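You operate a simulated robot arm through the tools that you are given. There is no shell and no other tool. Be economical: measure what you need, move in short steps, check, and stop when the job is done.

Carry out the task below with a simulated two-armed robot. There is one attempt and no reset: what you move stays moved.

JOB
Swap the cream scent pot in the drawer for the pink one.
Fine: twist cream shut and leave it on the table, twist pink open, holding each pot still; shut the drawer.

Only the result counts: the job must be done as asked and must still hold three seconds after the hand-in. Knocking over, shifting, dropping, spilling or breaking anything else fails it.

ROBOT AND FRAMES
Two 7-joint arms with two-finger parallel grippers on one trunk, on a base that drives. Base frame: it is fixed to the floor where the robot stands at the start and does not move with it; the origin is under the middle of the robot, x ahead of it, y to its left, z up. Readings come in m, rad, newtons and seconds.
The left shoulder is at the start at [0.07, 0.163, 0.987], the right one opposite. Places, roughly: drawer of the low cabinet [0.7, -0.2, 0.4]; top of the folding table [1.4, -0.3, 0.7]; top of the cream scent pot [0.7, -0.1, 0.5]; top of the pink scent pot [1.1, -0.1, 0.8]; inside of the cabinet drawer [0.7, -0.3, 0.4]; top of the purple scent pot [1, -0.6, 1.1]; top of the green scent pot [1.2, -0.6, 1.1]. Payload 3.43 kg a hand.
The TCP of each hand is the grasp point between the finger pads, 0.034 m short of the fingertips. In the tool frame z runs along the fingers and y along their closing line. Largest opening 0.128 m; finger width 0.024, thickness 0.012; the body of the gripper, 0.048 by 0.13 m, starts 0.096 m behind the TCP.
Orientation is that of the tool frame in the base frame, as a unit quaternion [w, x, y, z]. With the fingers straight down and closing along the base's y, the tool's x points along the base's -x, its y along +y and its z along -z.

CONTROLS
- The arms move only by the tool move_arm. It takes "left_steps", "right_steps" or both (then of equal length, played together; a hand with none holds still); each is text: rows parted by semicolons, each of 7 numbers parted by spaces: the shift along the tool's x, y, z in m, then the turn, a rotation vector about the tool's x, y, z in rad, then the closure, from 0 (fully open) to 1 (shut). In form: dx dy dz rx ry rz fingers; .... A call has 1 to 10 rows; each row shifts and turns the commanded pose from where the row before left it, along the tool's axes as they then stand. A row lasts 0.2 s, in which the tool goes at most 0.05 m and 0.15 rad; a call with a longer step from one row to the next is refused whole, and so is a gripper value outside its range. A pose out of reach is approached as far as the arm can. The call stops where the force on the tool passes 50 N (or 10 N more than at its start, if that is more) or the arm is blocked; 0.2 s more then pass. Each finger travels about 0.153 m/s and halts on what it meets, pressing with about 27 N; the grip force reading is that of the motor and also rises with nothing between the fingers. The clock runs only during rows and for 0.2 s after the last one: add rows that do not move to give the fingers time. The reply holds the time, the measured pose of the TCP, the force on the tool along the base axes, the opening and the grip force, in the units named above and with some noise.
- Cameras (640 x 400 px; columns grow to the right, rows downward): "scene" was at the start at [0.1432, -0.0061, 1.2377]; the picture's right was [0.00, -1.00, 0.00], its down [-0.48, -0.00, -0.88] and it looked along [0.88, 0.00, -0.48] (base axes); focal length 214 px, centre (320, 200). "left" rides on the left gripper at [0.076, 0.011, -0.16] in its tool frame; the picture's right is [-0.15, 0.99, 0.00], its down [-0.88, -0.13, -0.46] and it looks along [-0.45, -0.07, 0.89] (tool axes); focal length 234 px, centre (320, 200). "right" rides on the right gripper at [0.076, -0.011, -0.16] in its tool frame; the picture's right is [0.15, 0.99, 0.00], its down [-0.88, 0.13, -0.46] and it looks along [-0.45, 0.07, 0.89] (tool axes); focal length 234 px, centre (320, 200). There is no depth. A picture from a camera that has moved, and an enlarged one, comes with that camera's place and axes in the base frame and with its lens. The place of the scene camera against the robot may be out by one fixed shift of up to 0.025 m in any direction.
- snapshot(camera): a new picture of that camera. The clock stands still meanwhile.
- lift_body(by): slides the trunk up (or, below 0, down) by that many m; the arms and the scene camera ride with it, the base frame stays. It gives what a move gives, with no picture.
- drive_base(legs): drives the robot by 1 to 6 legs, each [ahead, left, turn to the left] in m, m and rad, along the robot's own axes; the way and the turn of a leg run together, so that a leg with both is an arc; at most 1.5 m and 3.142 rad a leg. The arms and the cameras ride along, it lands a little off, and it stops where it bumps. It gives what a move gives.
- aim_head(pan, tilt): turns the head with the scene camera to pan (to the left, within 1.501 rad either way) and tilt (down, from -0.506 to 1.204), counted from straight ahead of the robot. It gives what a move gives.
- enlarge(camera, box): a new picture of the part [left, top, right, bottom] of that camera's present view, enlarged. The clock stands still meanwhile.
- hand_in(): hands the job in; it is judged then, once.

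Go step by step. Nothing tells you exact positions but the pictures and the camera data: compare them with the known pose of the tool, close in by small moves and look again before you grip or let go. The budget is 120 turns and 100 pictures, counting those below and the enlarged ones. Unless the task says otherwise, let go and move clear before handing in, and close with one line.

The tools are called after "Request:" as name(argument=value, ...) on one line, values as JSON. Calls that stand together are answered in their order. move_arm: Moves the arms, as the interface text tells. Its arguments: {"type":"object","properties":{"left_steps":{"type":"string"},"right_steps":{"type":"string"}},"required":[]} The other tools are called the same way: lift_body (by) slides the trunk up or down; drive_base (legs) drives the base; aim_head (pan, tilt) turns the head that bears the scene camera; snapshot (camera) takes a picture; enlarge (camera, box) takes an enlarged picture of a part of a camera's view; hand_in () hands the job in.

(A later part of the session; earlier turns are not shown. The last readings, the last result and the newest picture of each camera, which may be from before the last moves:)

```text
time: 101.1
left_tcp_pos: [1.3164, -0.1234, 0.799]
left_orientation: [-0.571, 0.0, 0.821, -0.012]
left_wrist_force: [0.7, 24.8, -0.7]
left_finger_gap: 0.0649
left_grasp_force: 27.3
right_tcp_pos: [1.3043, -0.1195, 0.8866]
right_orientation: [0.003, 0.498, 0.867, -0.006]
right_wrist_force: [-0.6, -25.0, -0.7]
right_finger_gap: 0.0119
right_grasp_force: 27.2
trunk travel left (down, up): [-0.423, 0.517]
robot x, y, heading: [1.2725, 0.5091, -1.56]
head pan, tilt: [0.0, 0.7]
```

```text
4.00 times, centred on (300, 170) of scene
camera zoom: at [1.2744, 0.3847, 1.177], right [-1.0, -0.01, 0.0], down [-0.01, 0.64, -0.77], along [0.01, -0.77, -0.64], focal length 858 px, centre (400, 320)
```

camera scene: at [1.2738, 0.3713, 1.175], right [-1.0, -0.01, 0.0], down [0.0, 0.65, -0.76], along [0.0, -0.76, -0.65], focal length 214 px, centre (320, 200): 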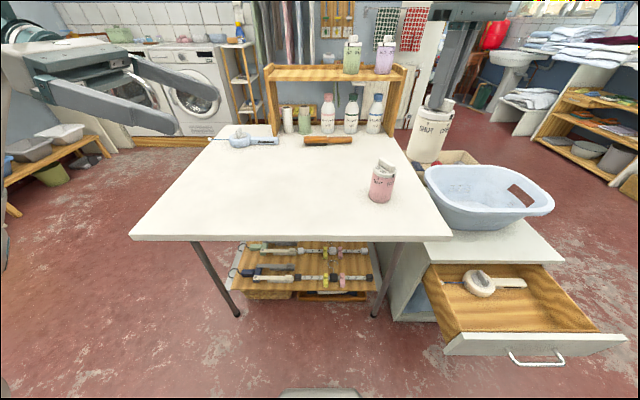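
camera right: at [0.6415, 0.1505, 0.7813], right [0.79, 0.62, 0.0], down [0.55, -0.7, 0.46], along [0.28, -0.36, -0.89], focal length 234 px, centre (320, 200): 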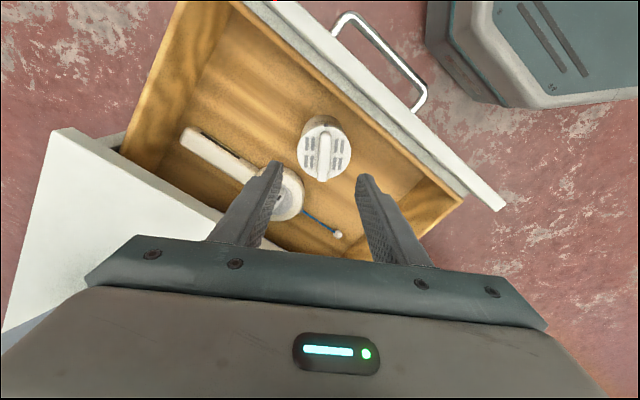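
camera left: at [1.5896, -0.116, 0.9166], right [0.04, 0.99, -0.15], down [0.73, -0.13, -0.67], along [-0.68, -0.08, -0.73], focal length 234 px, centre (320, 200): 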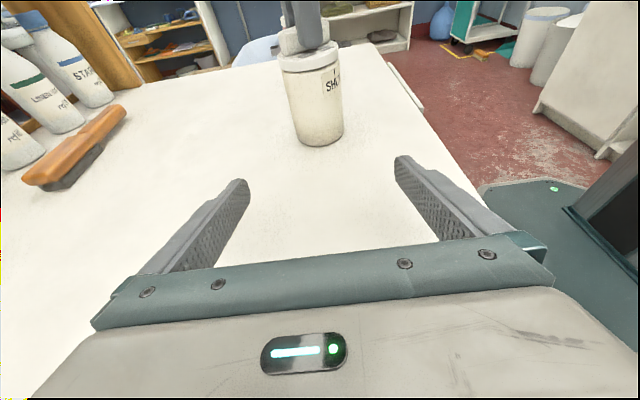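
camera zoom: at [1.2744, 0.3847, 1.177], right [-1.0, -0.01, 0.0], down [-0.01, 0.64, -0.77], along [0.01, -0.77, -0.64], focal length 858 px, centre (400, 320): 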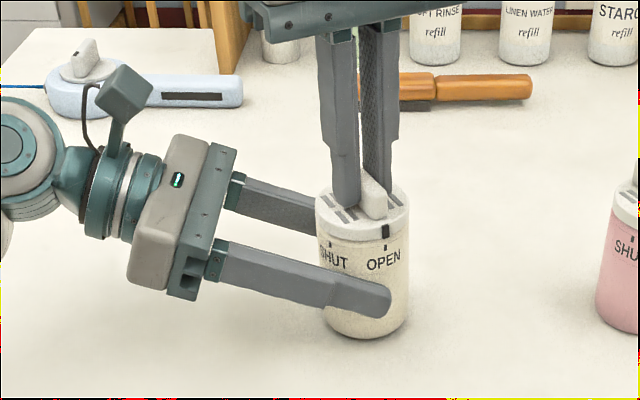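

The scene camera shifted about a centimetre, which suggests something else is touching. Checking the wide view before twisting.

Request:
snapshot(camera="scene")

Request:
snapshot(camera="left")

```text
39 pictures are left
camera scene: at [1.2744, 0.3847, 1.177], right [-1.0, -0.01, 0.0], down [-0.01, 0.64, -0.77], along [0.01, -0.77, -0.64], focal length 214 px, centre (320, 200)
```

scene: 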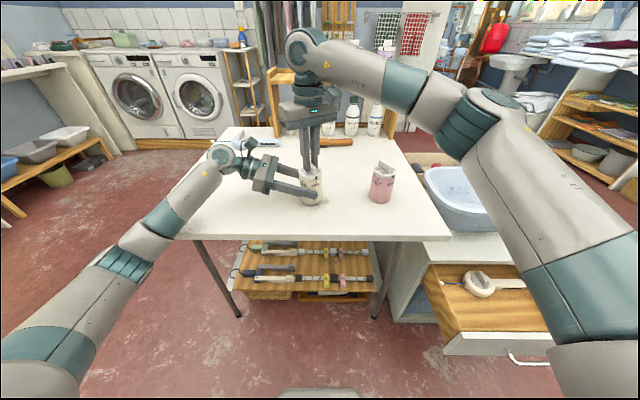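

```text
38 pictures are left
camera left: at [1.4404, -0.1089, 0.926], right [0.04, 0.99, -0.16], down [0.74, -0.13, -0.66], along [-0.68, -0.09, -0.73], focal length 234 px, centre (320, 200)
```

left: 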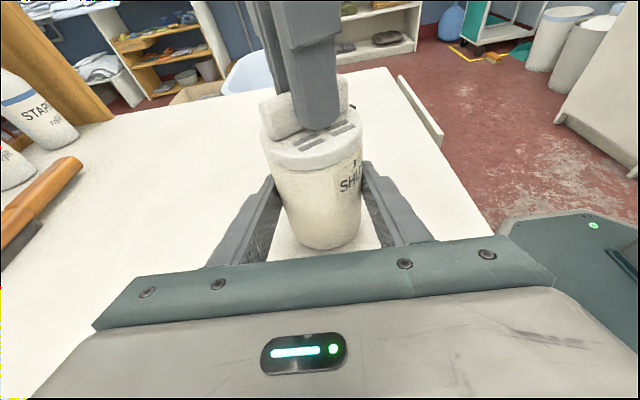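

The left forearm lies low against the table edge because the trunk is ~4.5 cm lower than before. I'll back the left hand out, raise the trunk 0.12 and come in again.

Request:
move_arm(left_steps="0 0 0 0 0 0 0.48; 0 0 0 0 0 0 0.35; 0 0 0 0 0 0 0.1; -0.0125 0 -0.0343 0 0 0 0; -0.0131 0 -0.036 0 0 0 0; -0.0131 0 -0.036 0 0 0 0; -0.0131 0 -0.036 0 0 0 0; 0.0444 0 -0.0162 0 0 0 0; 0.0444 0 -0.0162 0 0 0 0; 0.0444 0 -0.0162 0 0 0 0", right_steps="0 0 0 0 0 0 1; 0 0 -0.002 0 0 0 1; 0 0 -0.003 0 0 0 1; 0 0 -0.003 0 0 0 1; 0 0 0 0 0 0 1; 0 0 0 0 0 0 1; 0 0 0 0 0 0 1; 0 0 0 0 0 0 1; 0 0 0 0 0 0 1; 0 0 0 0 0 0 1")

Request:
lift_body(by=0.12)

Request:
snapshot(camera="scene")

```text
time: 103.3
left_tcp_pos: [1.4598, -0.1276, 0.9269]
left_orientation: [-0.572, -0.001, 0.82, -0.004]
left_wrist_force: [-0.7, -0.1, -0.2]
left_finger_gap: 0.1276
left_grasp_force: 0.0
right_tcp_pos: [1.3026, -0.1272, 0.887]
right_orientation: [0.0, 0.499, 0.867, -0.001]
right_wrist_force: [-1.5, -0.3, -0.7]
right_finger_gap: 0.0123
right_grasp_force: 27.1
trunk travel left (down, up): [-0.423, 0.517]
robot x, y, heading: [1.2732, 0.513, -1.566]
head pan, tilt: [0.0, 0.7]
```

```text
time: 104.8
left_tcp_pos: [1.4595, -0.1292, 1.047]
left_orientation: [-0.572, -0.001, 0.82, -0.004]
left_wrist_force: [1.0, 0.3, 0.4]
left_finger_gap: 0.1282
left_grasp_force: 0.1
right_tcp_pos: [1.3018, -0.1282, 1.0069]
right_orientation: [0.0, 0.5, 0.866, 0.0]
right_wrist_force: [-0.7, 0.1, -0.7]
right_finger_gap: 0.0118
right_grasp_force: 27.1
trunk travel left (down, up): [-0.543, 0.397]
robot x, y, heading: [1.2683, 0.5129, -1.565]
head pan, tilt: [0.0, 0.7]
```

```text
37 pictures are left
camera scene: at [1.274, 0.372, 1.2951], right [-1.0, -0.01, 0.0], down [0.0, 0.64, -0.76], along [0.0, -0.76, -0.64], focal length 214 px, centre (320, 200)
```

scene: 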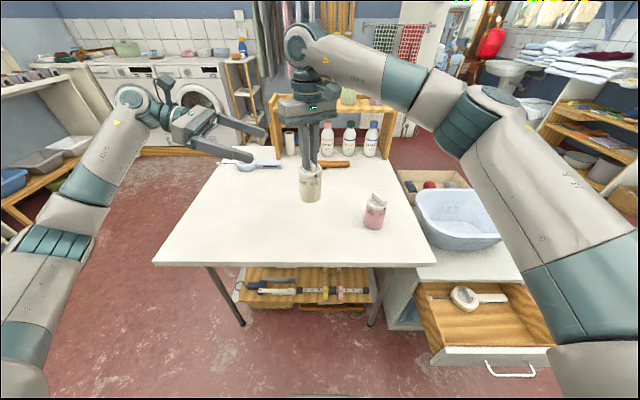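

Lowering cream back to the table and bringing the left hand down beside it.

Request:
move_arm(right_steps="0 0 0.04 0 0 0 1; 0 0 0.04 0 0 0 1; 0 0 0.03 0 0 0 1; 0 0 0.01 0 0 0 1; 0 0 0.004 0 0 0 1; 0 0 0.002 0 0 0 1; 0 0 0 0 0 0 1", left_steps="0 0 0 0 0 0 0; -0.0403 0 0.01465 0 0 0 0; -0.0403 0 0.01465 0 0 0 0; -0.0403 0 0.01465 0 0 0 0; -0.0403 0 0.01465 0 0 0 0; -0.0403 0 0.01465 0 0 0 0; -0.0403 0 0.01465 0 0 0 0")

Request:
snapshot(camera="scene")

```text
time: 106.4
left_tcp_pos: [1.458, -0.1274, 0.7912]
left_orientation: [-0.573, 0.0, 0.82, -0.005]
left_wrist_force: [-0.1, -0.5, -0.3]
left_finger_gap: 0.1279
left_grasp_force: 0.1
right_tcp_pos: [1.3015, -0.1283, 0.8807]
right_orientation: [0.0, 0.499, 0.867, 0.0]
right_wrist_force: [-0.1, -0.2, 6.8]
right_finger_gap: 0.0118
right_grasp_force: 26.6
trunk travel left (down, up): [-0.543, 0.397]
robot x, y, heading: [1.2707, 0.5123, -1.563]
head pan, tilt: [0.0, 0.7]
```

```text
36 pictures are left
camera scene: at [1.2738, 0.3731, 1.2955], right [-1.0, -0.01, 0.0], down [0.0, 0.64, -0.77], along [0.0, -0.77, -0.64], focal length 214 px, centre (320, 200)
```

scene: 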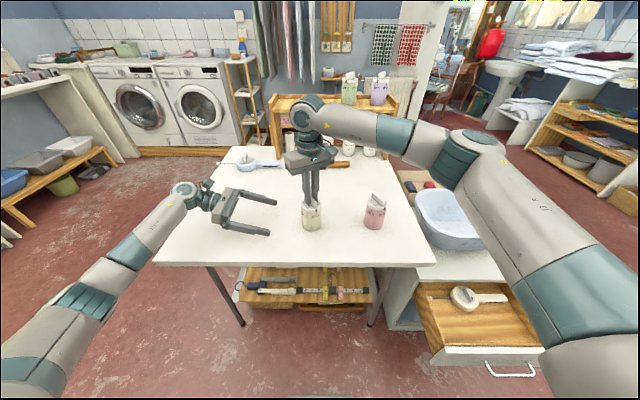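

Contact is light now. Sliding the left hand in, open, and checking for a camera shift first.

Request:
move_arm(left_steps="0.0126 -0.001 0.0346 0 0 0 0; 0.0126 0 0.0346 0 0 0 0; 0.0126 0 0.0346 0 0 0 0; 0.0126 0 0.0346 0 0 0 0; 0 0 0 0 0 0 0.2")

Request:
enlarge(camera="scene", box=[180, 140, 400, 280])

```text
time: 107.6
left_tcp_pos: [1.316, -0.13, 0.7911]
left_orientation: [-0.572, -0.001, 0.82, -0.005]
left_wrist_force: [1.0, -0.3, 0.3]
left_finger_gap: 0.1026
left_grasp_force: 0.1
right_tcp_pos: [1.3016, -0.1281, 0.8813]
right_orientation: [0.0, 0.499, 0.867, -0.001]
right_wrist_force: [0.6, -3.1, 10.2]
right_finger_gap: 0.0118
right_grasp_force: 26.5
trunk travel left (down, up): [-0.543, 0.397]
robot x, y, heading: [1.274, 0.513, -1.565]
head pan, tilt: [0.0, 0.7]
```

```text
2.86 times, centred on (290, 210) of scene
camera zoom: at [1.2742, 0.3733, 1.2954], right [-1.0, -0.01, 0.0], down [0.0, 0.64, -0.77], along [0.0, -0.77, -0.64], focal length 613 px, centre (406, 171)
```

zoom: 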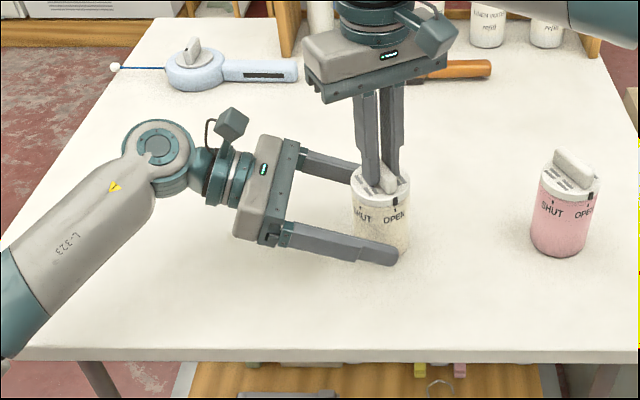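

No stray contact this time. Gripping the body.

Request:
move_arm(left_steps="0.0015 0.0012 0.004 0 0 0 0.3; 0 0 0 0 0 0 0.4; 0 0 0 0 0 0 0.48; 0 0 0 0 0 0 0.6; 0 0 0 0 0 0 1; 0 0 0 0 0 0 1")

```text
time: 109.0
left_tcp_pos: [1.3095, -0.1288, 0.7916]
left_orientation: [-0.572, -0.001, 0.82, -0.005]
left_wrist_force: [-0.3, -4.3, -1.0]
left_finger_gap: 0.0646
left_grasp_force: 27.2
right_tcp_pos: [1.3014, -0.1268, 0.8803]
right_orientation: [0.0, 0.499, 0.867, -0.001]
right_wrist_force: [0.6, 0.6, 13.5]
right_finger_gap: 0.0118
right_grasp_force: 27.3
trunk travel left (down, up): [-0.543, 0.397]
robot x, y, heading: [1.2735, 0.5098, -1.564]
head pan, tilt: [0.0, 0.7]
```

Low forces. Twisting the cream lid clockwise, first half.

Request:
move_arm(right_steps="0 0 -0.001 0 0 0.12 1; 0 0 0 0 0 0.12 1; 0 0 0 0 0 0.12 1; 0 0 0 0 0 0.12 1; 0 0 0 0 0 0.12 1; 0 0 0 0 0 0 1")

Request:
enlarge(camera="scene", box=[285, 180, 341, 235])

```text
time: 110.4
left_tcp_pos: [1.3098, -0.1298, 0.7909]
left_orientation: [-0.573, -0.001, 0.82, -0.004]
left_wrist_force: [-2.0, 0.1, 5.8]
left_finger_gap: 0.0646
left_grasp_force: 27.3
right_tcp_pos: [1.3017, -0.1269, 0.8792]
right_orientation: [0.0, 0.732, 0.681, 0.0]
right_wrist_force: [1.5, 0.9, -6.0]
right_finger_gap: 0.0118
right_grasp_force: 27.3
trunk travel left (down, up): [-0.543, 0.397]
robot x, y, heading: [1.2683, 0.5146, -1.568]
head pan, tilt: [0.0, 0.7]
```

```text
7.27 times, centred on (313, 208) of scene
camera zoom: at [1.2739, 0.3726, 1.2952], right [-1.0, -0.01, 0.0], down [0.0, 0.64, -0.76], along [0.0, -0.76, -0.64], focal length 1560 px, centre (371, 146)
```

zoom: 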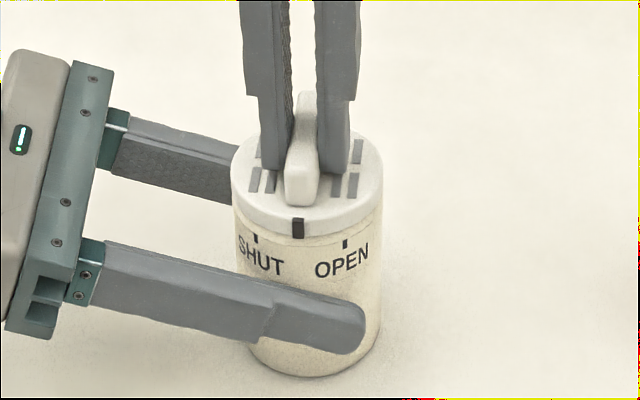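

Body stayed still and the marker is mid-way. Second half.

Request:
move_arm(right_steps="0 0 0 0 0 0.12 1; 0 0 0 0 0 0.12 1; 0 0 0 0 0 0.12 1; 0 0 0 0 0 0.12 1; 0 0 0 0 0 0.1 1; 0 0 0 0 0 0 1")

Request:
enlarge(camera="scene", box=[295, 190, 331, 220])

```text
time: 111.8
left_tcp_pos: [1.31, -0.1296, 0.791]
left_orientation: [-0.573, 0.0, 0.819, -0.004]
left_wrist_force: [-13.1, 1.7, 12.7]
left_finger_gap: 0.0644
left_grasp_force: 26.8
right_tcp_pos: [1.3028, -0.1285, 0.8819]
right_orientation: [0.001, 0.897, 0.442, 0.0]
right_wrist_force: [13.4, 0.0, -13.5]
right_finger_gap: 0.0118
right_grasp_force: 27.0
trunk travel left (down, up): [-0.543, 0.397]
robot x, y, heading: [1.2699, 0.5097, -1.566]
head pan, tilt: [0.0, 0.7]
```

```text
13.33 times, centred on (313, 205) of scene
camera zoom: at [1.2738, 0.3724, 1.2952], right [-1.0, -0.01, 0.0], down [0.0, 0.64, -0.76], along [0.0, -0.76, -0.64], focal length 2860 px, centre (413, 133)
```

zoom: 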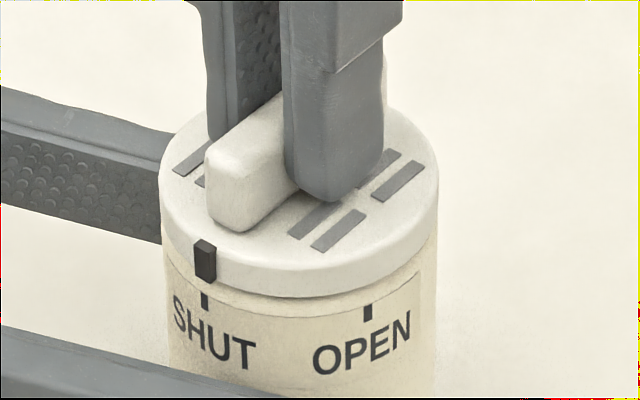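

Marker is practically at SHUT; I'll add a slight extra turn (≈2.5°) while easing the tension, then compare.

Request:
move_arm(right_steps="0.0018 0.0024 0.001 0 0 0 1; 0 0 0 0 0 0.045 1; 0 0 0 0 0 0 1")

Request:
enlarge(camera="scene", box=[295, 190, 331, 220])

```text
time: 112.6
left_tcp_pos: [1.3105, -0.13, 0.7903]
left_orientation: [-0.572, -0.002, 0.82, -0.004]
left_wrist_force: [-0.2, -1.1, 11.8]
left_finger_gap: 0.0644
left_grasp_force: 27.3
right_tcp_pos: [1.304, -0.1287, 0.88]
right_orientation: [0.0, 0.907, 0.422, -0.001]
right_wrist_force: [-0.7, -0.2, -9.4]
right_finger_gap: 0.0118
right_grasp_force: 27.2
trunk travel left (down, up): [-0.543, 0.397]
robot x, y, heading: [1.2734, 0.5126, -1.564]
head pan, tilt: [0.0, 0.7]
```

```text
13.33 times, centred on (313, 205) of scene
camera zoom: at [1.2738, 0.3726, 1.2953], right [-1.0, -0.01, 0.0], down [0.0, 0.64, -0.76], along [0.0, -0.76, -0.64], focal length 2860 px, centre (413, 133)
```

zoom: 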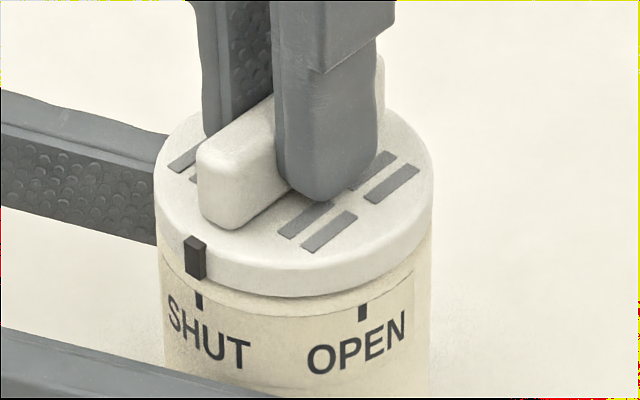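

Cream is shut with marker on the tick. Releasing the lid, lifting the right hand, then releasing with the left and withdrawing it up and back.

Request:
move_arm(right_steps="0 0 0 0 0 0 0.85; 0 0 0 0 0 0 0.7; 0 0 0 0 0 0 0.6; 0 0 -0.04 0 0 0 0.6; 0 0 -0.05 0 0 0 0.6; 0 0 -0.05 0 0 0 0.6; 0 0 -0.04 0 0 0 0.6")

Request:
move_arm(left_steps="0 0 0 0 0 0 0.48; 0 0 0 0 0 0 0.4; 0 0 0 0 0 0 0.15; 0 0 0 0 0 0 0; -0.0125 0 -0.0343 0 0 0 0; -0.0137 0 -0.0376 0 0 0 0; -0.0137 0 -0.0376 0 0 0 0; -0.0137 0 -0.0376 0 0 0 0; 0.0444 0 -0.0162 0 0 0 0; 0.0444 0 -0.0162 0 0 0 0")

Request:
move_arm(left_steps="0.0444 0 -0.0162 0 0 0 0; 0.0444 0 -0.0162 0 0 0 0; 0.0444 0 -0.0162 0 0 0 0; 0.0444 0 -0.0162 0 0 0 0; 0.0444 0 -0.0162 0 0 0 0; 0 0.04 0 0 0 0 0; 0 0.04 0 0 0 0 0; 0 0.04 0 0 0 0 0; 0 0.04 0 0 0 0 0")

Request:
snapshot(camera="scene")

Request:
enlarge(camera="scene", box=[285, 170, 405, 240])

```text
time: 114.2
left_tcp_pos: [1.3102, -0.1299, 0.7917]
left_orientation: [-0.572, -0.001, 0.82, -0.004]
left_wrist_force: [1.2, -0.7, 0.4]
left_finger_gap: 0.0641
left_grasp_force: 27.4
right_tcp_pos: [1.3052, -0.1279, 1.06]
right_orientation: [0.001, 0.906, 0.423, 0.001]
right_wrist_force: [0.5, -0.4, -0.2]
right_finger_gap: 0.0511
right_grasp_force: 0.1
trunk travel left (down, up): [-0.543, 0.397]
robot x, y, heading: [1.2715, 0.5127, -1.565]
head pan, tilt: [0.0, 0.7]
```

```text
time: 116.4
left_tcp_pos: [1.4625, -0.127, 0.8835]
left_orientation: [-0.573, -0.002, 0.82, -0.004]
left_wrist_force: [0.5, 0.5, -1.3]
left_finger_gap: 0.1279
left_grasp_force: 0.1
right_tcp_pos: [1.3054, -0.1282, 1.0602]
right_orientation: [0.0, 0.906, 0.423, 0.0]
right_wrist_force: [-0.9, 1.0, 0.4]
right_finger_gap: 0.0511
right_grasp_force: 0.0
trunk travel left (down, up): [-0.543, 0.397]
robot x, y, heading: [1.2712, 0.5154, -1.562]
head pan, tilt: [0.0, 0.7]
```

```text
time: 118.4
left_tcp_pos: [1.4654, 0.0336, 1.1188]
left_orientation: [-0.573, -0.001, 0.819, -0.005]
left_wrist_force: [-1.2, 0.5, 0.4]
left_finger_gap: 0.128
left_grasp_force: 0.0
right_tcp_pos: [1.3055, -0.1273, 1.0615]
right_orientation: [0.002, 0.906, 0.423, -0.001]
right_wrist_force: [0.1, -0.2, 0.4]
right_finger_gap: 0.051
right_grasp_force: 0.0
trunk travel left (down, up): [-0.543, 0.397]
robot x, y, heading: [1.2677, 0.5145, -1.564]
head pan, tilt: [0.0, 0.7]
```

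```text
31 pictures are left
camera scene: at [1.2743, 0.3737, 1.2954], right [-1.0, -0.01, 0.0], down [0.0, 0.64, -0.77], along [0.0, -0.77, -0.64], focal length 214 px, centre (320, 200)
```

scene: 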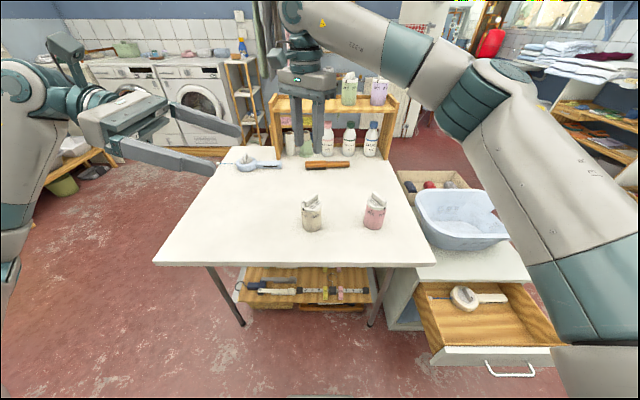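

```text
5.33 times, centred on (345, 205) of scene
camera zoom: at [1.2743, 0.3737, 1.2954], right [-1.0, -0.01, 0.0], down [0.0, 0.64, -0.77], along [0.0, -0.77, -0.64], focal length 1144 px, centre (187, 173)
```

zoom: 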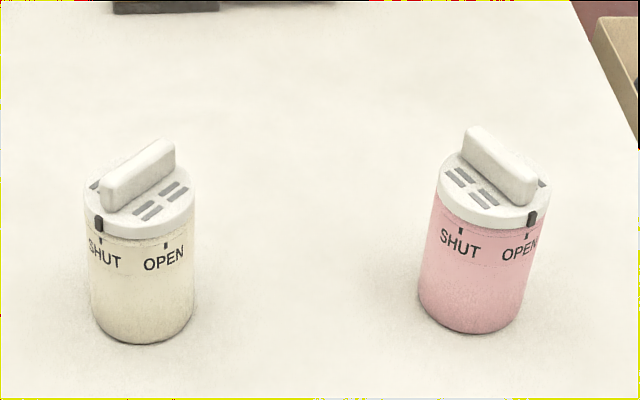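

Both pots look right: cream SHUT, pink OPEN. Now moving the right hand above the pink pot and rolling to match its fin.

Request:
move_arm(right_steps="-0.029 -0.0315 0 0 0 0 0.5; -0.029 -0.0315 0 0 0 0 0.5; -0.029 -0.0315 0 0 0 0 0.5; -0.029 -0.0315 0 0 0 0 0.5; -0.029 -0.0315 0 0 0 0 0.5")

Request:
move_arm(right_steps="0 0 0 0 0 -0.135 0.5; 0 0 0 0 0 -0.135 0.5; 0 0 0 0 0 -0.135 0.5; 0 0 0 0 0 -0.135 0.5; 0 0 0 0 0 -0.135 0.5; 0 0 0 0 0 -0.135 0.5; 0 0 0 0 0 -0.135 0.5; 0 0 0 0 0 -0.135 0.5; 0 0 0.03 0 0 -0.133 0.5; 0 0 0.03 0 0 0 0.5")

Request:
enlarge(camera="right", box=[220, 80, 420, 280])

```text
time: 119.6
left_tcp_pos: [1.4631, 0.0328, 1.1184]
left_orientation: [-0.572, -0.001, 0.82, -0.004]
left_wrist_force: [0.5, -0.2, 1.0]
left_finger_gap: 0.128
left_grasp_force: 0.0
right_tcp_pos: [1.0874, -0.1365, 1.06]
right_orientation: [0.001, 0.906, 0.423, 0.0]
right_wrist_force: [-0.4, -0.2, 0.7]
right_finger_gap: 0.064
right_grasp_force: 0.0
trunk travel left (down, up): [-0.543, 0.397]
robot x, y, heading: [1.273, 0.5118, -1.561]
head pan, tilt: [0.0, 0.7]
```

```text
time: 121.8
left_tcp_pos: [1.4644, 0.0312, 1.1186]
left_orientation: [-0.572, 0.0, 0.82, -0.003]
left_wrist_force: [0.0, 0.5, -0.5]
left_finger_gap: 0.1282
left_grasp_force: 0.1
right_tcp_pos: [1.0907, -0.1383, 0.9976]
right_orientation: [0.001, 0.503, 0.864, 0.0]
right_wrist_force: [0.6, 0.6, -0.8]
right_finger_gap: 0.064
right_grasp_force: 0.1
trunk travel left (down, up): [-0.543, 0.397]
robot x, y, heading: [1.2715, 0.5159, -1.567]
head pan, tilt: [0.0, 0.7]
```

```text
2.00 times, centred on (320, 180) of right
camera zoom: at [1.0434, -0.0786, 1.1579], right [0.79, 0.62, 0.0], down [0.55, -0.7, 0.46], along [0.28, -0.36, -0.89], focal length 468 px, centre (320, 240)
```

zoom: 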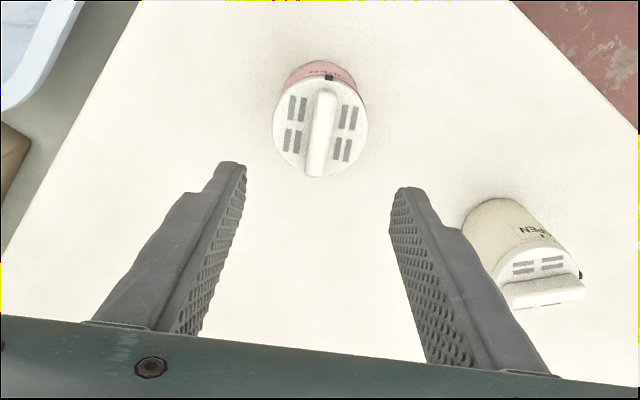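

Well centred; the fin is rolled ~3° relative to the fingers. Correcting and descending onto it.

Request:
move_arm(right_steps="0.0005 -0.001 0.03 0 0 0.055 0.5; 0 0 0.04 0 0 0 0.5; 0 0 0 0 0 0 0.5")

Request:
enlarge(camera="right", box=[220, 80, 420, 280])

```text
time: 122.6
left_tcp_pos: [1.4657, 0.0325, 1.1199]
left_orientation: [-0.573, -0.001, 0.82, -0.004]
left_wrist_force: [0.9, 0.5, -0.2]
left_finger_gap: 0.1278
left_grasp_force: 0.0
right_tcp_pos: [1.0924, -0.1367, 0.9271]
right_orientation: [0.0, 0.528, 0.849, 0.0]
right_wrist_force: [-0.3, 0.3, 0.5]
right_finger_gap: 0.0638
right_grasp_force: 0.0
trunk travel left (down, up): [-0.543, 0.397]
robot x, y, heading: [1.2726, 0.513, -1.563]
head pan, tilt: [0.0, 0.7]
```

```text
2.00 times, centred on (320, 180) of right
camera zoom: at [1.0479, -0.0747, 1.0864], right [0.82, 0.57, 0.0], down [0.51, -0.73, 0.46], along [0.26, -0.38, -0.89], focal length 468 px, centre (320, 240)
```

zoom: 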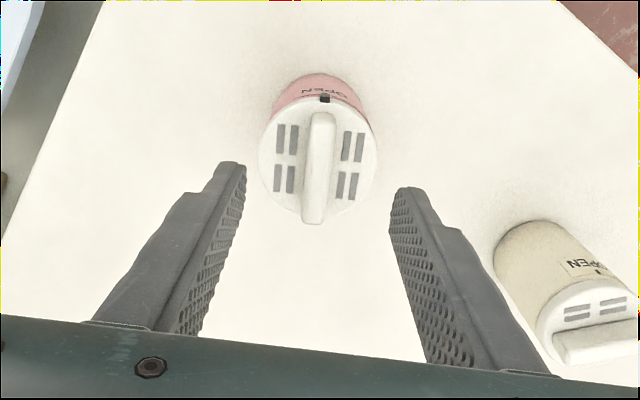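

Good. Final descent and grip.

Request:
move_arm(right_steps="0 -0.002 0.03 0 0 0 0.5; 0 0 0.016 0 0 0 0.5; 0 0 0 0 0 0 0.7; 0 0 0 0 0 0 0.85; 0 0 0 0 0 0 1; 0 0 0 0 0 0 1; 0 0 0 0 0 0 1")

```text
time: 124.2
left_tcp_pos: [1.465, 0.0314, 1.119]
left_orientation: [-0.572, -0.002, 0.82, -0.004]
left_wrist_force: [-0.1, 0.2, 0.0]
left_finger_gap: 0.1281
left_grasp_force: 0.1
right_tcp_pos: [1.09, -0.1395, 0.8829]
right_orientation: [0.001, 0.528, 0.849, -0.001]
right_wrist_force: [0.3, 0.3, 0.4]
right_finger_gap: 0.0116
right_grasp_force: 27.1
trunk travel left (down, up): [-0.543, 0.397]
robot x, y, heading: [1.2681, 0.5144, -1.567]
head pan, tilt: [0.0, 0.7]
```

Pink fin gripped without side load. Lifting it and driving back in front of the drawer.

Request:
move_arm(right_steps="0 0 -0.01 0 0 0 1; 0 0 -0.02 0 0 0 1; 0 0 -0.03 0 0 0 1; 0 0 -0.04 0 0 0 1; 0 0 -0.04 0 0 0 1; 0 0 -0.04 0 0 0 1")

Request:
drive_base(legs=[[-0.15, 0, 0], [0, -0.34, 0]])

Request:
snapshot(camera="scene")

```text
time: 125.6
left_tcp_pos: [1.4655, 0.0321, 1.1179]
left_orientation: [-0.573, -0.001, 0.82, -0.004]
left_wrist_force: [-0.4, 0.5, 0.6]
left_finger_gap: 0.128
left_grasp_force: 0.1
right_tcp_pos: [1.0904, -0.1398, 1.0672]
right_orientation: [0.0, 0.527, 0.85, -0.001]
right_wrist_force: [0.5, 0.6, -1.3]
right_finger_gap: 0.012
right_grasp_force: 27.0
trunk travel left (down, up): [-0.543, 0.397]
robot x, y, heading: [1.2728, 0.5133, -1.565]
head pan, tilt: [0.0, 0.7]
```

```text
time: 128.8
left_tcp_pos: [1.1238, 0.181, 1.1197]
left_orientation: [-0.572, -0.002, 0.82, -0.005]
left_wrist_force: [-0.1, 0.2, -0.2]
left_finger_gap: 0.1277
left_grasp_force: 0.0
right_tcp_pos: [0.748, 0.0072, 1.0658]
right_orientation: [0.001, 0.526, 0.85, 0.0]
right_wrist_force: [-1.1, -0.1, -1.0]
right_finger_gap: 0.0117
right_grasp_force: 27.4
trunk travel left (down, up): [-0.543, 0.397]
robot x, y, heading: [0.9263, 0.6625, -1.56]
head pan, tilt: [0.0, 0.7]
```

```text
27 pictures are left
camera scene: at [0.9311, 0.5217, 1.2952], right [-1.0, -0.01, 0.0], down [-0.01, 0.64, -0.76], along [0.01, -0.76, -0.64], focal length 214 px, centre (320, 200)
```

scene: 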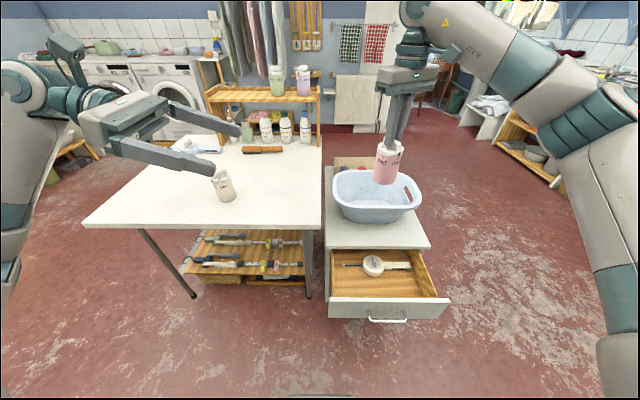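

Moving pink over the spot where cream stood, lowering the trunk back and descending partway.

Request:
move_arm(right_steps="0.0337 -0.0041 0 0 0 0 1; 0.0337 -0.0041 0 0 0 0 1; 0.0337 -0.0041 0 0 0 0 1; 0 0 0 0 0 0 1")

Request:
lift_body(by=-0.12)

Request:
move_arm(right_steps="0 0 0.045 0 0 0 1; 0 0 0.045 0 0 0 1; 0 0 0.045 0 0 0 1; 0 0 0.045 0 0 0 1; 0 0 0.04 0 0 0 1; 0 0 0.02 0 0 0 1; 0 0 0 0 0 0 1")

Request:
snapshot(camera="scene")

Request:
snapshot(camera="right")

```text
time: 129.8
left_tcp_pos: [1.1232, 0.1803, 1.1183]
left_orientation: [-0.573, -0.002, 0.82, -0.004]
left_wrist_force: [-0.6, -0.1, -0.5]
left_finger_gap: 0.1279
left_grasp_force: 0.1
right_tcp_pos: [0.6934, 0.0928, 1.0651]
right_orientation: [-0.001, 0.526, 0.85, 0.0]
right_wrist_force: [0.7, -1.7, -0.3]
right_finger_gap: 0.0124
right_grasp_force: 26.3
trunk travel left (down, up): [-0.543, 0.397]
robot x, y, heading: [0.93, 0.6643, -1.563]
head pan, tilt: [0.0, 0.7]
```

```text
time: 131.3
left_tcp_pos: [1.1242, 0.1819, 0.9993]
left_orientation: [-0.572, -0.002, 0.82, -0.006]
left_wrist_force: [-0.4, 0.0, 0.1]
left_finger_gap: 0.128
left_grasp_force: 0.0
right_tcp_pos: [0.692, 0.0928, 0.9457]
right_orientation: [0.001, 0.526, 0.851, 0.0]
right_wrist_force: [-0.2, -0.2, -0.9]
right_finger_gap: 0.0119
right_grasp_force: 26.7
trunk travel left (down, up): [-0.423, 0.517]
robot x, y, heading: [0.9291, 0.6613, -1.568]
head pan, tilt: [0.0, 0.7]
```

```text
time: 132.9
left_tcp_pos: [1.1233, 0.182, 1.0]
left_orientation: [-0.572, -0.002, 0.82, -0.005]
left_wrist_force: [-0.4, -0.4, -0.1]
left_finger_gap: 0.128
left_grasp_force: 0.1
right_tcp_pos: [0.6938, 0.0928, 0.7035]
right_orientation: [0.001, 0.526, 0.851, 0.0]
right_wrist_force: [-0.2, 0.1, -0.6]
right_finger_gap: 0.0117
right_grasp_force: 26.6
trunk travel left (down, up): [-0.423, 0.517]
robot x, y, heading: [0.9283, 0.6637, -1.561]
head pan, tilt: [0.0, 0.7]
```

```text
26 pictures are left
camera scene: at [0.9317, 0.5218, 1.1752], right [-1.0, -0.01, 0.0], down [-0.01, 0.64, -0.76], along [0.01, -0.76, -0.64], focal length 214 px, centre (320, 200)
```

scene: 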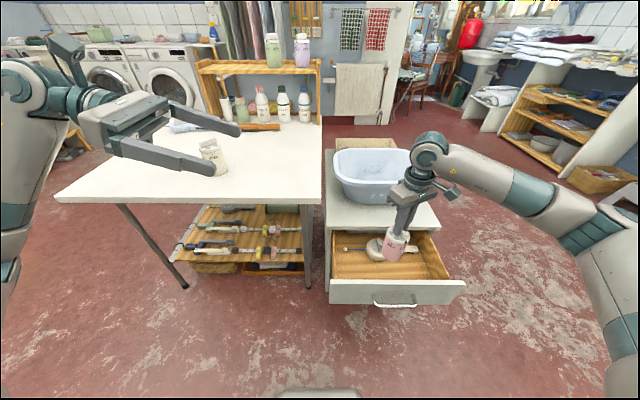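

```text
25 pictures are left
camera right: at [0.6498, 0.1552, 0.8632], right [0.82, 0.57, 0.0], down [0.51, -0.73, 0.46], along [0.26, -0.37, -0.89], focal length 234 px, centre (320, 200)
```

right: 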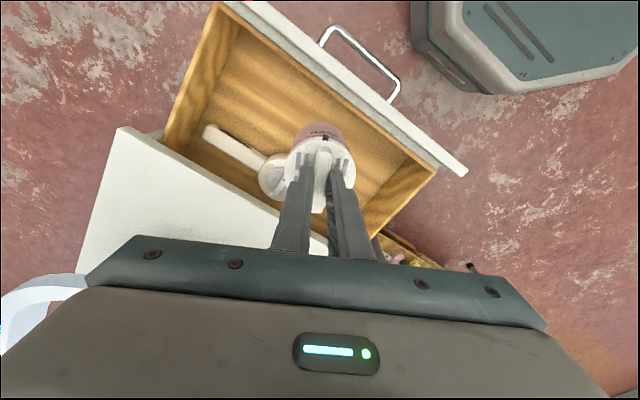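

On track. Lowering into the drawer, then slowly to contact.

Request:
move_arm(right_steps="0 0 0.045 0 0 0 1; 0 0 0.045 0 0 0 1; 0 0 0.035 0 0 0 1; 0 0 0.015 0 0 0 1; 0 0 0.008 0 0 0 1; 0 0 0.004 0 0 0 1; 0 0 0 0 0 0 1")

Request:
enlarge(camera="right", box=[200, 60, 440, 260])

```text
time: 134.5
left_tcp_pos: [1.1236, 0.182, 0.998]
left_orientation: [-0.572, -0.002, 0.82, -0.005]
left_wrist_force: [-0.7, -0.8, 0.2]
left_finger_gap: 0.1281
left_grasp_force: 0.0
right_tcp_pos: [0.6926, 0.0929, 0.5517]
right_orientation: [0.001, 0.526, 0.85, 0.0]
right_wrist_force: [-0.3, 0.0, -0.7]
right_finger_gap: 0.0115
right_grasp_force: 27.5
trunk travel left (down, up): [-0.423, 0.517]
robot x, y, heading: [0.9278, 0.6612, -1.565]
head pan, tilt: [0.0, 0.7]
```

```text
2.00 times, centred on (320, 160) of right
camera zoom: at [0.6486, 0.1549, 0.7121], right [0.82, 0.57, 0.0], down [0.51, -0.73, 0.46], along [0.26, -0.37, -0.89], focal length 468 px, centre (320, 280)
```

zoom: 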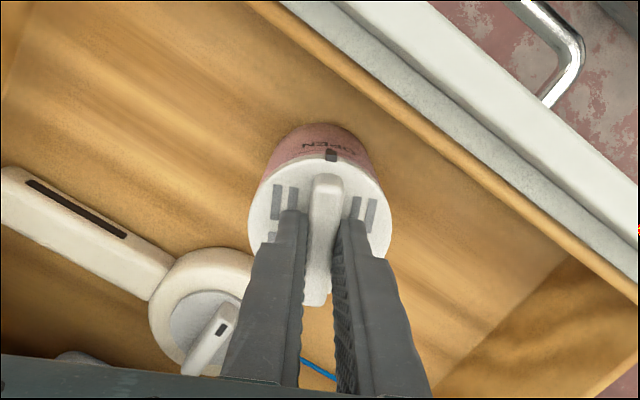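

Upright and clear of the dispenser. Lowering in millimetres until contact (expected near z≈0.545).

Request:
move_arm(right_steps="0 0 0.002 0 0 0 1; 0 0 0.002 0 0 0 1; 0 0 0.002 0 0 0 1; 0 0 0 0 0 0 1")

```text
time: 135.5
left_tcp_pos: [1.1224, 0.1813, 0.9994]
left_orientation: [-0.572, -0.003, 0.82, -0.006]
left_wrist_force: [0.9, 0.7, -0.5]
left_finger_gap: 0.1279
left_grasp_force: 0.1
right_tcp_pos: [0.6935, 0.0922, 0.547]
right_orientation: [0.0, 0.526, 0.85, -0.001]
right_wrist_force: [0.2, 0.7, -0.9]
right_finger_gap: 0.0117
right_grasp_force: 26.7
trunk travel left (down, up): [-0.423, 0.517]
robot x, y, heading: [0.9274, 0.6644, -1.562]
head pan, tilt: [0.0, 0.7]
```

Request:
move_arm(right_steps="0 0 0.001 0 0 0 1; 0 0 0.001 0 0 0 1; 0 0 0 0 0 0 1")

```text
time: 136.3
left_tcp_pos: [1.1241, 0.1812, 0.9992]
left_orientation: [-0.572, -0.002, 0.82, -0.005]
left_wrist_force: [-0.1, 0.9, -0.1]
left_finger_gap: 0.1279
left_grasp_force: 0.1
right_tcp_pos: [0.6923, 0.0928, 0.5449]
right_orientation: [0.002, 0.527, 0.85, -0.001]
right_wrist_force: [-0.4, -0.8, -0.5]
right_finger_gap: 0.0118
right_grasp_force: 26.9
trunk travel left (down, up): [-0.423, 0.517]
robot x, y, heading: [0.9257, 0.662, -1.564]
head pan, tilt: [0.0, 0.7]
```

Request:
move_arm(right_steps="0 0 0.001 0 0 0 1; 0 0 0.001 0 0 0 1; 0 0 0 0 0 0 1")

```text
time: 137.1
left_tcp_pos: [1.1236, 0.1817, 0.9999]
left_orientation: [-0.572, -0.002, 0.82, -0.005]
left_wrist_force: [-0.2, -0.7, 0.3]
left_finger_gap: 0.128
left_grasp_force: 0.1
right_tcp_pos: [0.6914, 0.093, 0.5443]
right_orientation: [0.001, 0.526, 0.851, -0.001]
right_wrist_force: [0.8, 0.1, 1.2]
right_finger_gap: 0.0119
right_grasp_force: 27.1
trunk travel left (down, up): [-0.423, 0.517]
robot x, y, heading: [0.9314, 0.6642, -1.56]
head pan, tilt: [0.0, 0.7]
```

Just touching. One more millimetre, then release and rise straight up.

Request:
move_arm(right_steps="0 0 0.001 0 0 0 1; 0 0 0 0 0 0 1; 0 0 0 0 0 0 0.88; 0 0 0 0 0 0 0.75; 0 0 0 0 0 0 0.6; 0 0 -0.03 0 0 0 0.6; 0 0 -0.05 0 0 0 0.6; 0 0 -0.05 0 0 0 0.6; 0 0 -0.05 0 0 0 0.6; 0 0 -0.05 0 0 0 0.6")

Request:
snapshot(camera="right")

```text
time: 139.3
left_tcp_pos: [1.1247, 0.1829, 0.9984]
left_orientation: [-0.572, -0.002, 0.82, -0.005]
left_wrist_force: [0.6, 0.2, -0.2]
left_finger_gap: 0.1282
left_grasp_force: 0.1
right_tcp_pos: [0.6927, 0.0956, 0.7766]
right_orientation: [0.001, 0.526, 0.85, -0.001]
right_wrist_force: [-0.3, -0.3, -0.5]
right_finger_gap: 0.0512
right_grasp_force: 0.0
trunk travel left (down, up): [-0.423, 0.517]
robot x, y, heading: [0.926, 0.6642, -1.564]
head pan, tilt: [0.0, 0.7]
```

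```text
23 pictures are left
camera right: at [0.6485, 0.1576, 0.9355], right [0.82, 0.57, 0.0], down [0.51, -0.73, 0.46], along [0.26, -0.37, -0.89], focal length 234 px, centre (320, 200)
```

right: 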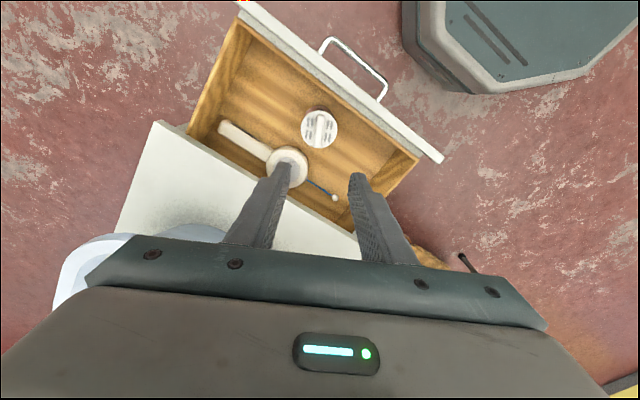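

Pink stands in cream's old place, dispenser untouched. Now I bring the right hand, fingers closed, in front of the handle to push the drawer shut.

Request:
move_arm(right_steps="0.0367 0.0183 0 0 0 0 0.8; 0.0367 0.0183 0 0 0 0 1; 0.0367 0.0183 0 0 0 0 1; 0.0367 0.0183 0 0 0 0 1; 0.0367 0.0183 0 0 0 0 1; 0 0 0 0 0 0.115 1; 0 0 0 0 0 0.115 1; 0 0 0 0 0 0.115 1; 0 0 0 0 0 0.115 1")

Request:
move_arm(right_steps="0 0 0.043 0 0 0 1; 0 0 0.043 0 0 0 1; 0 0 0.043 0 0 0 1; 0 0 0.043 0 0 0 1; 0 0 0.043 0 0 0 1; 0 0 0.043 0 0 0 1; 0 0 0.043 0 0 0 1; 0 0 0 0 0 0 1")

Request:
snapshot(camera="scene")

Request:
snapshot(camera="right")

```text
time: 141.3
left_tcp_pos: [1.123, 0.1824, 0.9994]
left_orientation: [-0.572, -0.004, 0.82, -0.006]
left_wrist_force: [-0.6, 0.7, 0.1]
left_finger_gap: 0.1278
left_grasp_force: 0.1
right_tcp_pos: [0.6918, 0.2868, 0.7746]
right_orientation: [0.0, 0.707, 0.708, 0.001]
right_wrist_force: [-0.1, -0.3, -1.1]
right_finger_gap: 0.0
right_grasp_force: 26.8
right hand out of reach, approached as far as the arm can: row 5
trunk travel left (down, up): [-0.423, 0.517]
robot x, y, heading: [0.93, 0.6633, -1.56]
head pan, tilt: [0.0, 0.7]
```

```text
time: 143.1
left_tcp_pos: [1.1238, 0.1814, 0.9991]
left_orientation: [-0.572, -0.003, 0.82, -0.006]
left_wrist_force: [0.0, 0.7, 0.1]
left_finger_gap: 0.1278
left_grasp_force: 0.0
right_tcp_pos: [0.6944, 0.2818, 0.4746]
right_orientation: [0.002, 0.706, 0.708, -0.001]
right_wrist_force: [-0.7, 0.6, -0.2]
right_finger_gap: 0.0001
right_grasp_force: 27.3
right hand out of reach, approached as far as the arm can: row 1
trunk travel left (down, up): [-0.423, 0.517]
robot x, y, heading: [0.926, 0.6617, -1.561]
head pan, tilt: [0.0, 0.7]
```

```text
22 pictures are left
camera scene: at [0.9316, 0.522, 1.1752], right [-1.0, -0.01, 0.0], down [-0.01, 0.64, -0.76], along [0.01, -0.76, -0.64], focal length 214 px, centre (320, 200)
```

scene: 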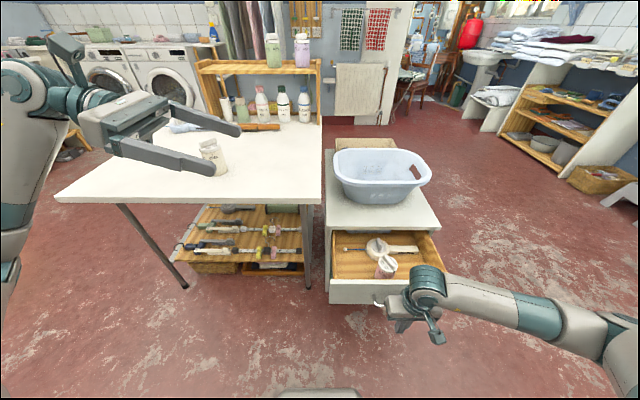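

```text
21 pictures are left
camera right: at [0.682, 0.3566, 0.6329], right [0.99, 0.15, 0.0], down [0.13, -0.88, 0.46], along [0.07, -0.45, -0.89], focal length 234 px, centre (320, 200)
```

right: 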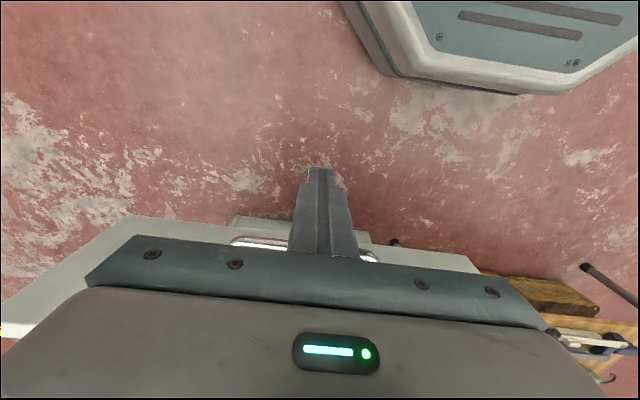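

Fingers stand in front of the handle's middle. Pushing gently toward -y.

Request:
move_arm(right_steps="-0.02 0 0 0 0 0 1; -0.015 0 0 0 0 0 1; -0.01 0 0 0 0 0 1; -0.01 0 0 0 0 0 1; -0.012 0 0 0 0 0 1; -0.014 0 0 0 0 0 1; -0.015 0 0 0 0 0 1; -0.015 0 0 0 0 0 1; -0.015 0 0 0 0 0 1; -0.015 0 0 0 0 0 1")

Request:
snapshot(camera="scene")

```text
time: 145.3
left_tcp_pos: [1.1227, 0.1813, 0.9988]
left_orientation: [-0.572, -0.002, 0.82, -0.005]
left_wrist_force: [-0.1, -0.2, 0.1]
left_finger_gap: 0.1279
left_grasp_force: 0.1
right_tcp_pos: [0.6936, 0.1423, 0.4736]
right_orientation: [0.0, 0.707, 0.707, 0.0]
right_wrist_force: [0.4, -0.5, 0.8]
right_finger_gap: 0.0
right_grasp_force: 27.3
trunk travel left (down, up): [-0.423, 0.517]
robot x, y, heading: [0.9293, 0.6644, -1.562]
head pan, tilt: [0.0, 0.7]
```

```text
20 pictures are left
camera scene: at [0.9317, 0.5217, 1.1752], right [-1.0, -0.01, 0.0], down [-0.01, 0.64, -0.76], along [0.01, -0.76, -0.64], focal length 214 px, centre (320, 200)
```

scene: 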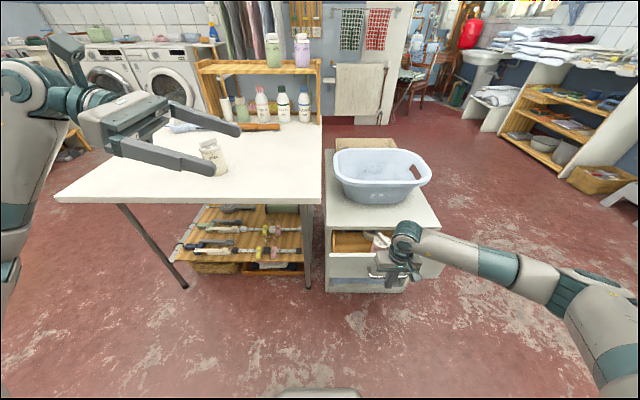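

The drawer glides in with the pot standing. Continuing to push.

Request:
move_arm(right_steps="-0.012 0 0 0 0 0 1; -0.014 0 0 0 0 0 1; -0.015 0 0 0 0 0 1; -0.015 0 0 0 0 0 1; -0.015 0 0 0 0 0 1; -0.015 0 0 0 0 0 1; -0.012 0 0 0 0 0 1; -0.01 0 0 0 0 0 1; 0 0 0 0 0 0 1")

Request:
enlarge(camera="scene", box=[300, 130, 480, 300])

```text
time: 147.3
left_tcp_pos: [1.1241, 0.1826, 0.9993]
left_orientation: [-0.572, -0.002, 0.82, -0.005]
left_wrist_force: [0.0, 0.0, -0.9]
left_finger_gap: 0.128
left_grasp_force: 0.0
right_tcp_pos: [0.6916, 0.034, 0.4743]
right_orientation: [0.001, 0.706, 0.708, -0.001]
right_wrist_force: [0.1, -0.9, -0.5]
right_finger_gap: 0.0001
right_grasp_force: 26.6
trunk travel left (down, up): [-0.423, 0.517]
robot x, y, heading: [0.93, 0.662, -1.56]
head pan, tilt: [0.0, 0.7]
```

```text
2.35 times, centred on (390, 215) of scene
camera zoom: at [0.9315, 0.5218, 1.1752], right [-1.0, -0.01, 0.0], down [-0.01, 0.64, -0.76], along [0.01, -0.76, -0.64], focal length 505 px, centre (155, 165)
```

zoom: 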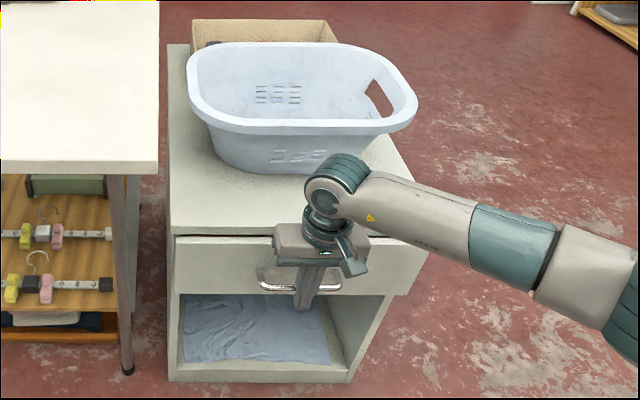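

About 2.4 cm to go; the wrist stays ~5 cm clear of the tub. Finishing the push until the stop is felt.

Request:
move_arm(right_steps="-0.007 0 0 0 0 0 1; -0.007 0 0 0 0 0 1; -0.006 0 0 0 0 0 1; -0.004 0 0 0 0 0 1; -0.003 0 0 0 0 0 1; 0 0 0 0 0 0 1")

Request:
enlarge(camera="scene", box=[320, 190, 450, 290])

```text
time: 148.5
left_tcp_pos: [1.1227, 0.1826, 0.9982]
left_orientation: [-0.572, 0.0, 0.82, -0.003]
left_wrist_force: [-0.5, -0.7, 0.2]
left_finger_gap: 0.128
left_grasp_force: 0.0
right_tcp_pos: [0.6924, 0.0168, 0.47]
right_orientation: [-0.007, 0.706, 0.708, 0.005]
right_wrist_force: [1.3, 12.5, 6.4]
right_finger_gap: 0.0
right_grasp_force: 27.1
trunk travel left (down, up): [-0.423, 0.517]
robot x, y, heading: [0.9312, 0.6662, -1.561]
head pan, tilt: [0.0, 0.7]
stopped in row 5 (right hand): the force on the tool passed its limit (the readings are from after the stop); the commanded pose is now the measured one
```

```text
4.00 times, centred on (385, 240) of scene
camera zoom: at [0.9315, 0.5231, 1.1752], right [-1.0, -0.01, 0.0], down [0.0, 0.64, -0.76], along [0.0, -0.76, -0.64], focal length 858 px, centre (60, 40)
```

zoom: 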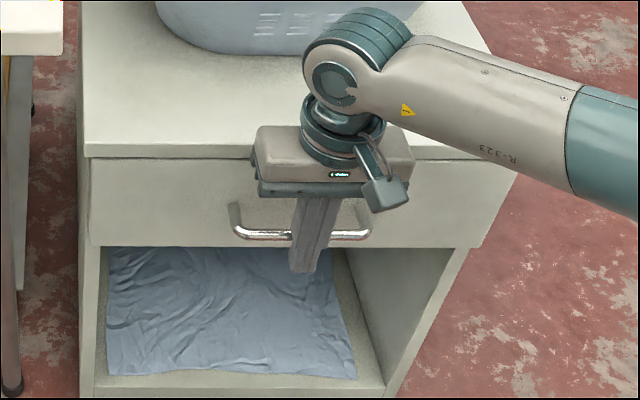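

Firm stop reached and the drawer looks closed. Backing off to verify.

Request:
move_arm(right_steps="0.02 0 0 0 0 0 1; 0.04 0 0 0 0 0 1; 0.045 0 0 0 0 0 1; 0.045 0 0 0 0 0 1; 0.045 0 0 0 0 0 1; 0 0 -0.045 0 0 0 1; 0 0 -0.045 0 0 0 1; 0 0 -0.045 0 0 0 1; 0 0 -0.045 0 0 0 1; 0 0 -0.045 0 0 0 1")

Request:
enlarge(camera="scene", box=[310, 190, 450, 310])

Request:
snapshot(camera="scene")

```text
time: 150.7
left_tcp_pos: [1.1228, 0.1832, 0.9993]
left_orientation: [-0.572, -0.002, 0.82, -0.005]
left_wrist_force: [-0.3, -0.6, -1.1]
left_finger_gap: 0.1282
left_grasp_force: 0.0
right_tcp_pos: [0.6933, 0.2083, 0.6988]
right_orientation: [-0.006, 0.706, 0.708, 0.004]
right_wrist_force: [0.5, -0.3, 0.2]
right_finger_gap: 0.0
right_grasp_force: 27.1
trunk travel left (down, up): [-0.423, 0.517]
robot x, y, heading: [0.927, 0.6634, -1.563]
head pan, tilt: [0.0, 0.7]
```

```text
3.33 times, centred on (380, 250) of scene
camera zoom: at [0.9317, 0.523, 1.1752], right [-1.0, -0.01, 0.0], down [0.0, 0.64, -0.76], along [0.01, -0.76, -0.64], focal length 715 px, centre (120, 33)
```

zoom: 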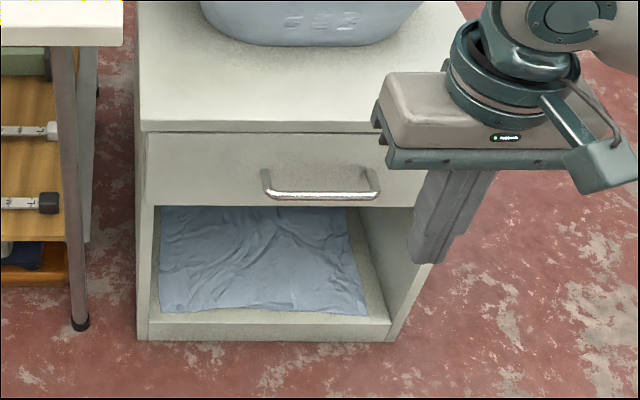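

```text
16 pictures are left
camera scene: at [0.9317, 0.523, 1.1752], right [-1.0, -0.01, 0.0], down [0.0, 0.64, -0.76], along [0.01, -0.76, -0.64], focal length 214 px, centre (320, 200)
```

scene: 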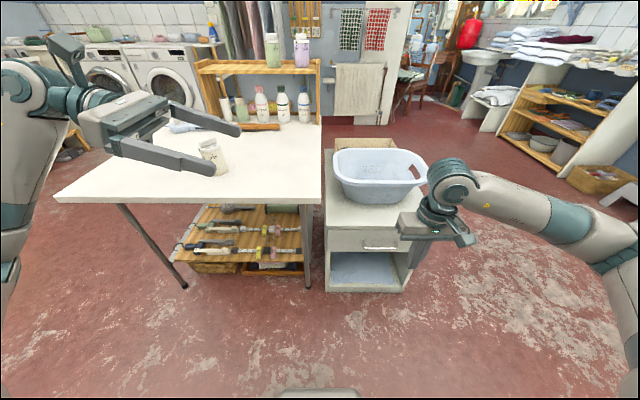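

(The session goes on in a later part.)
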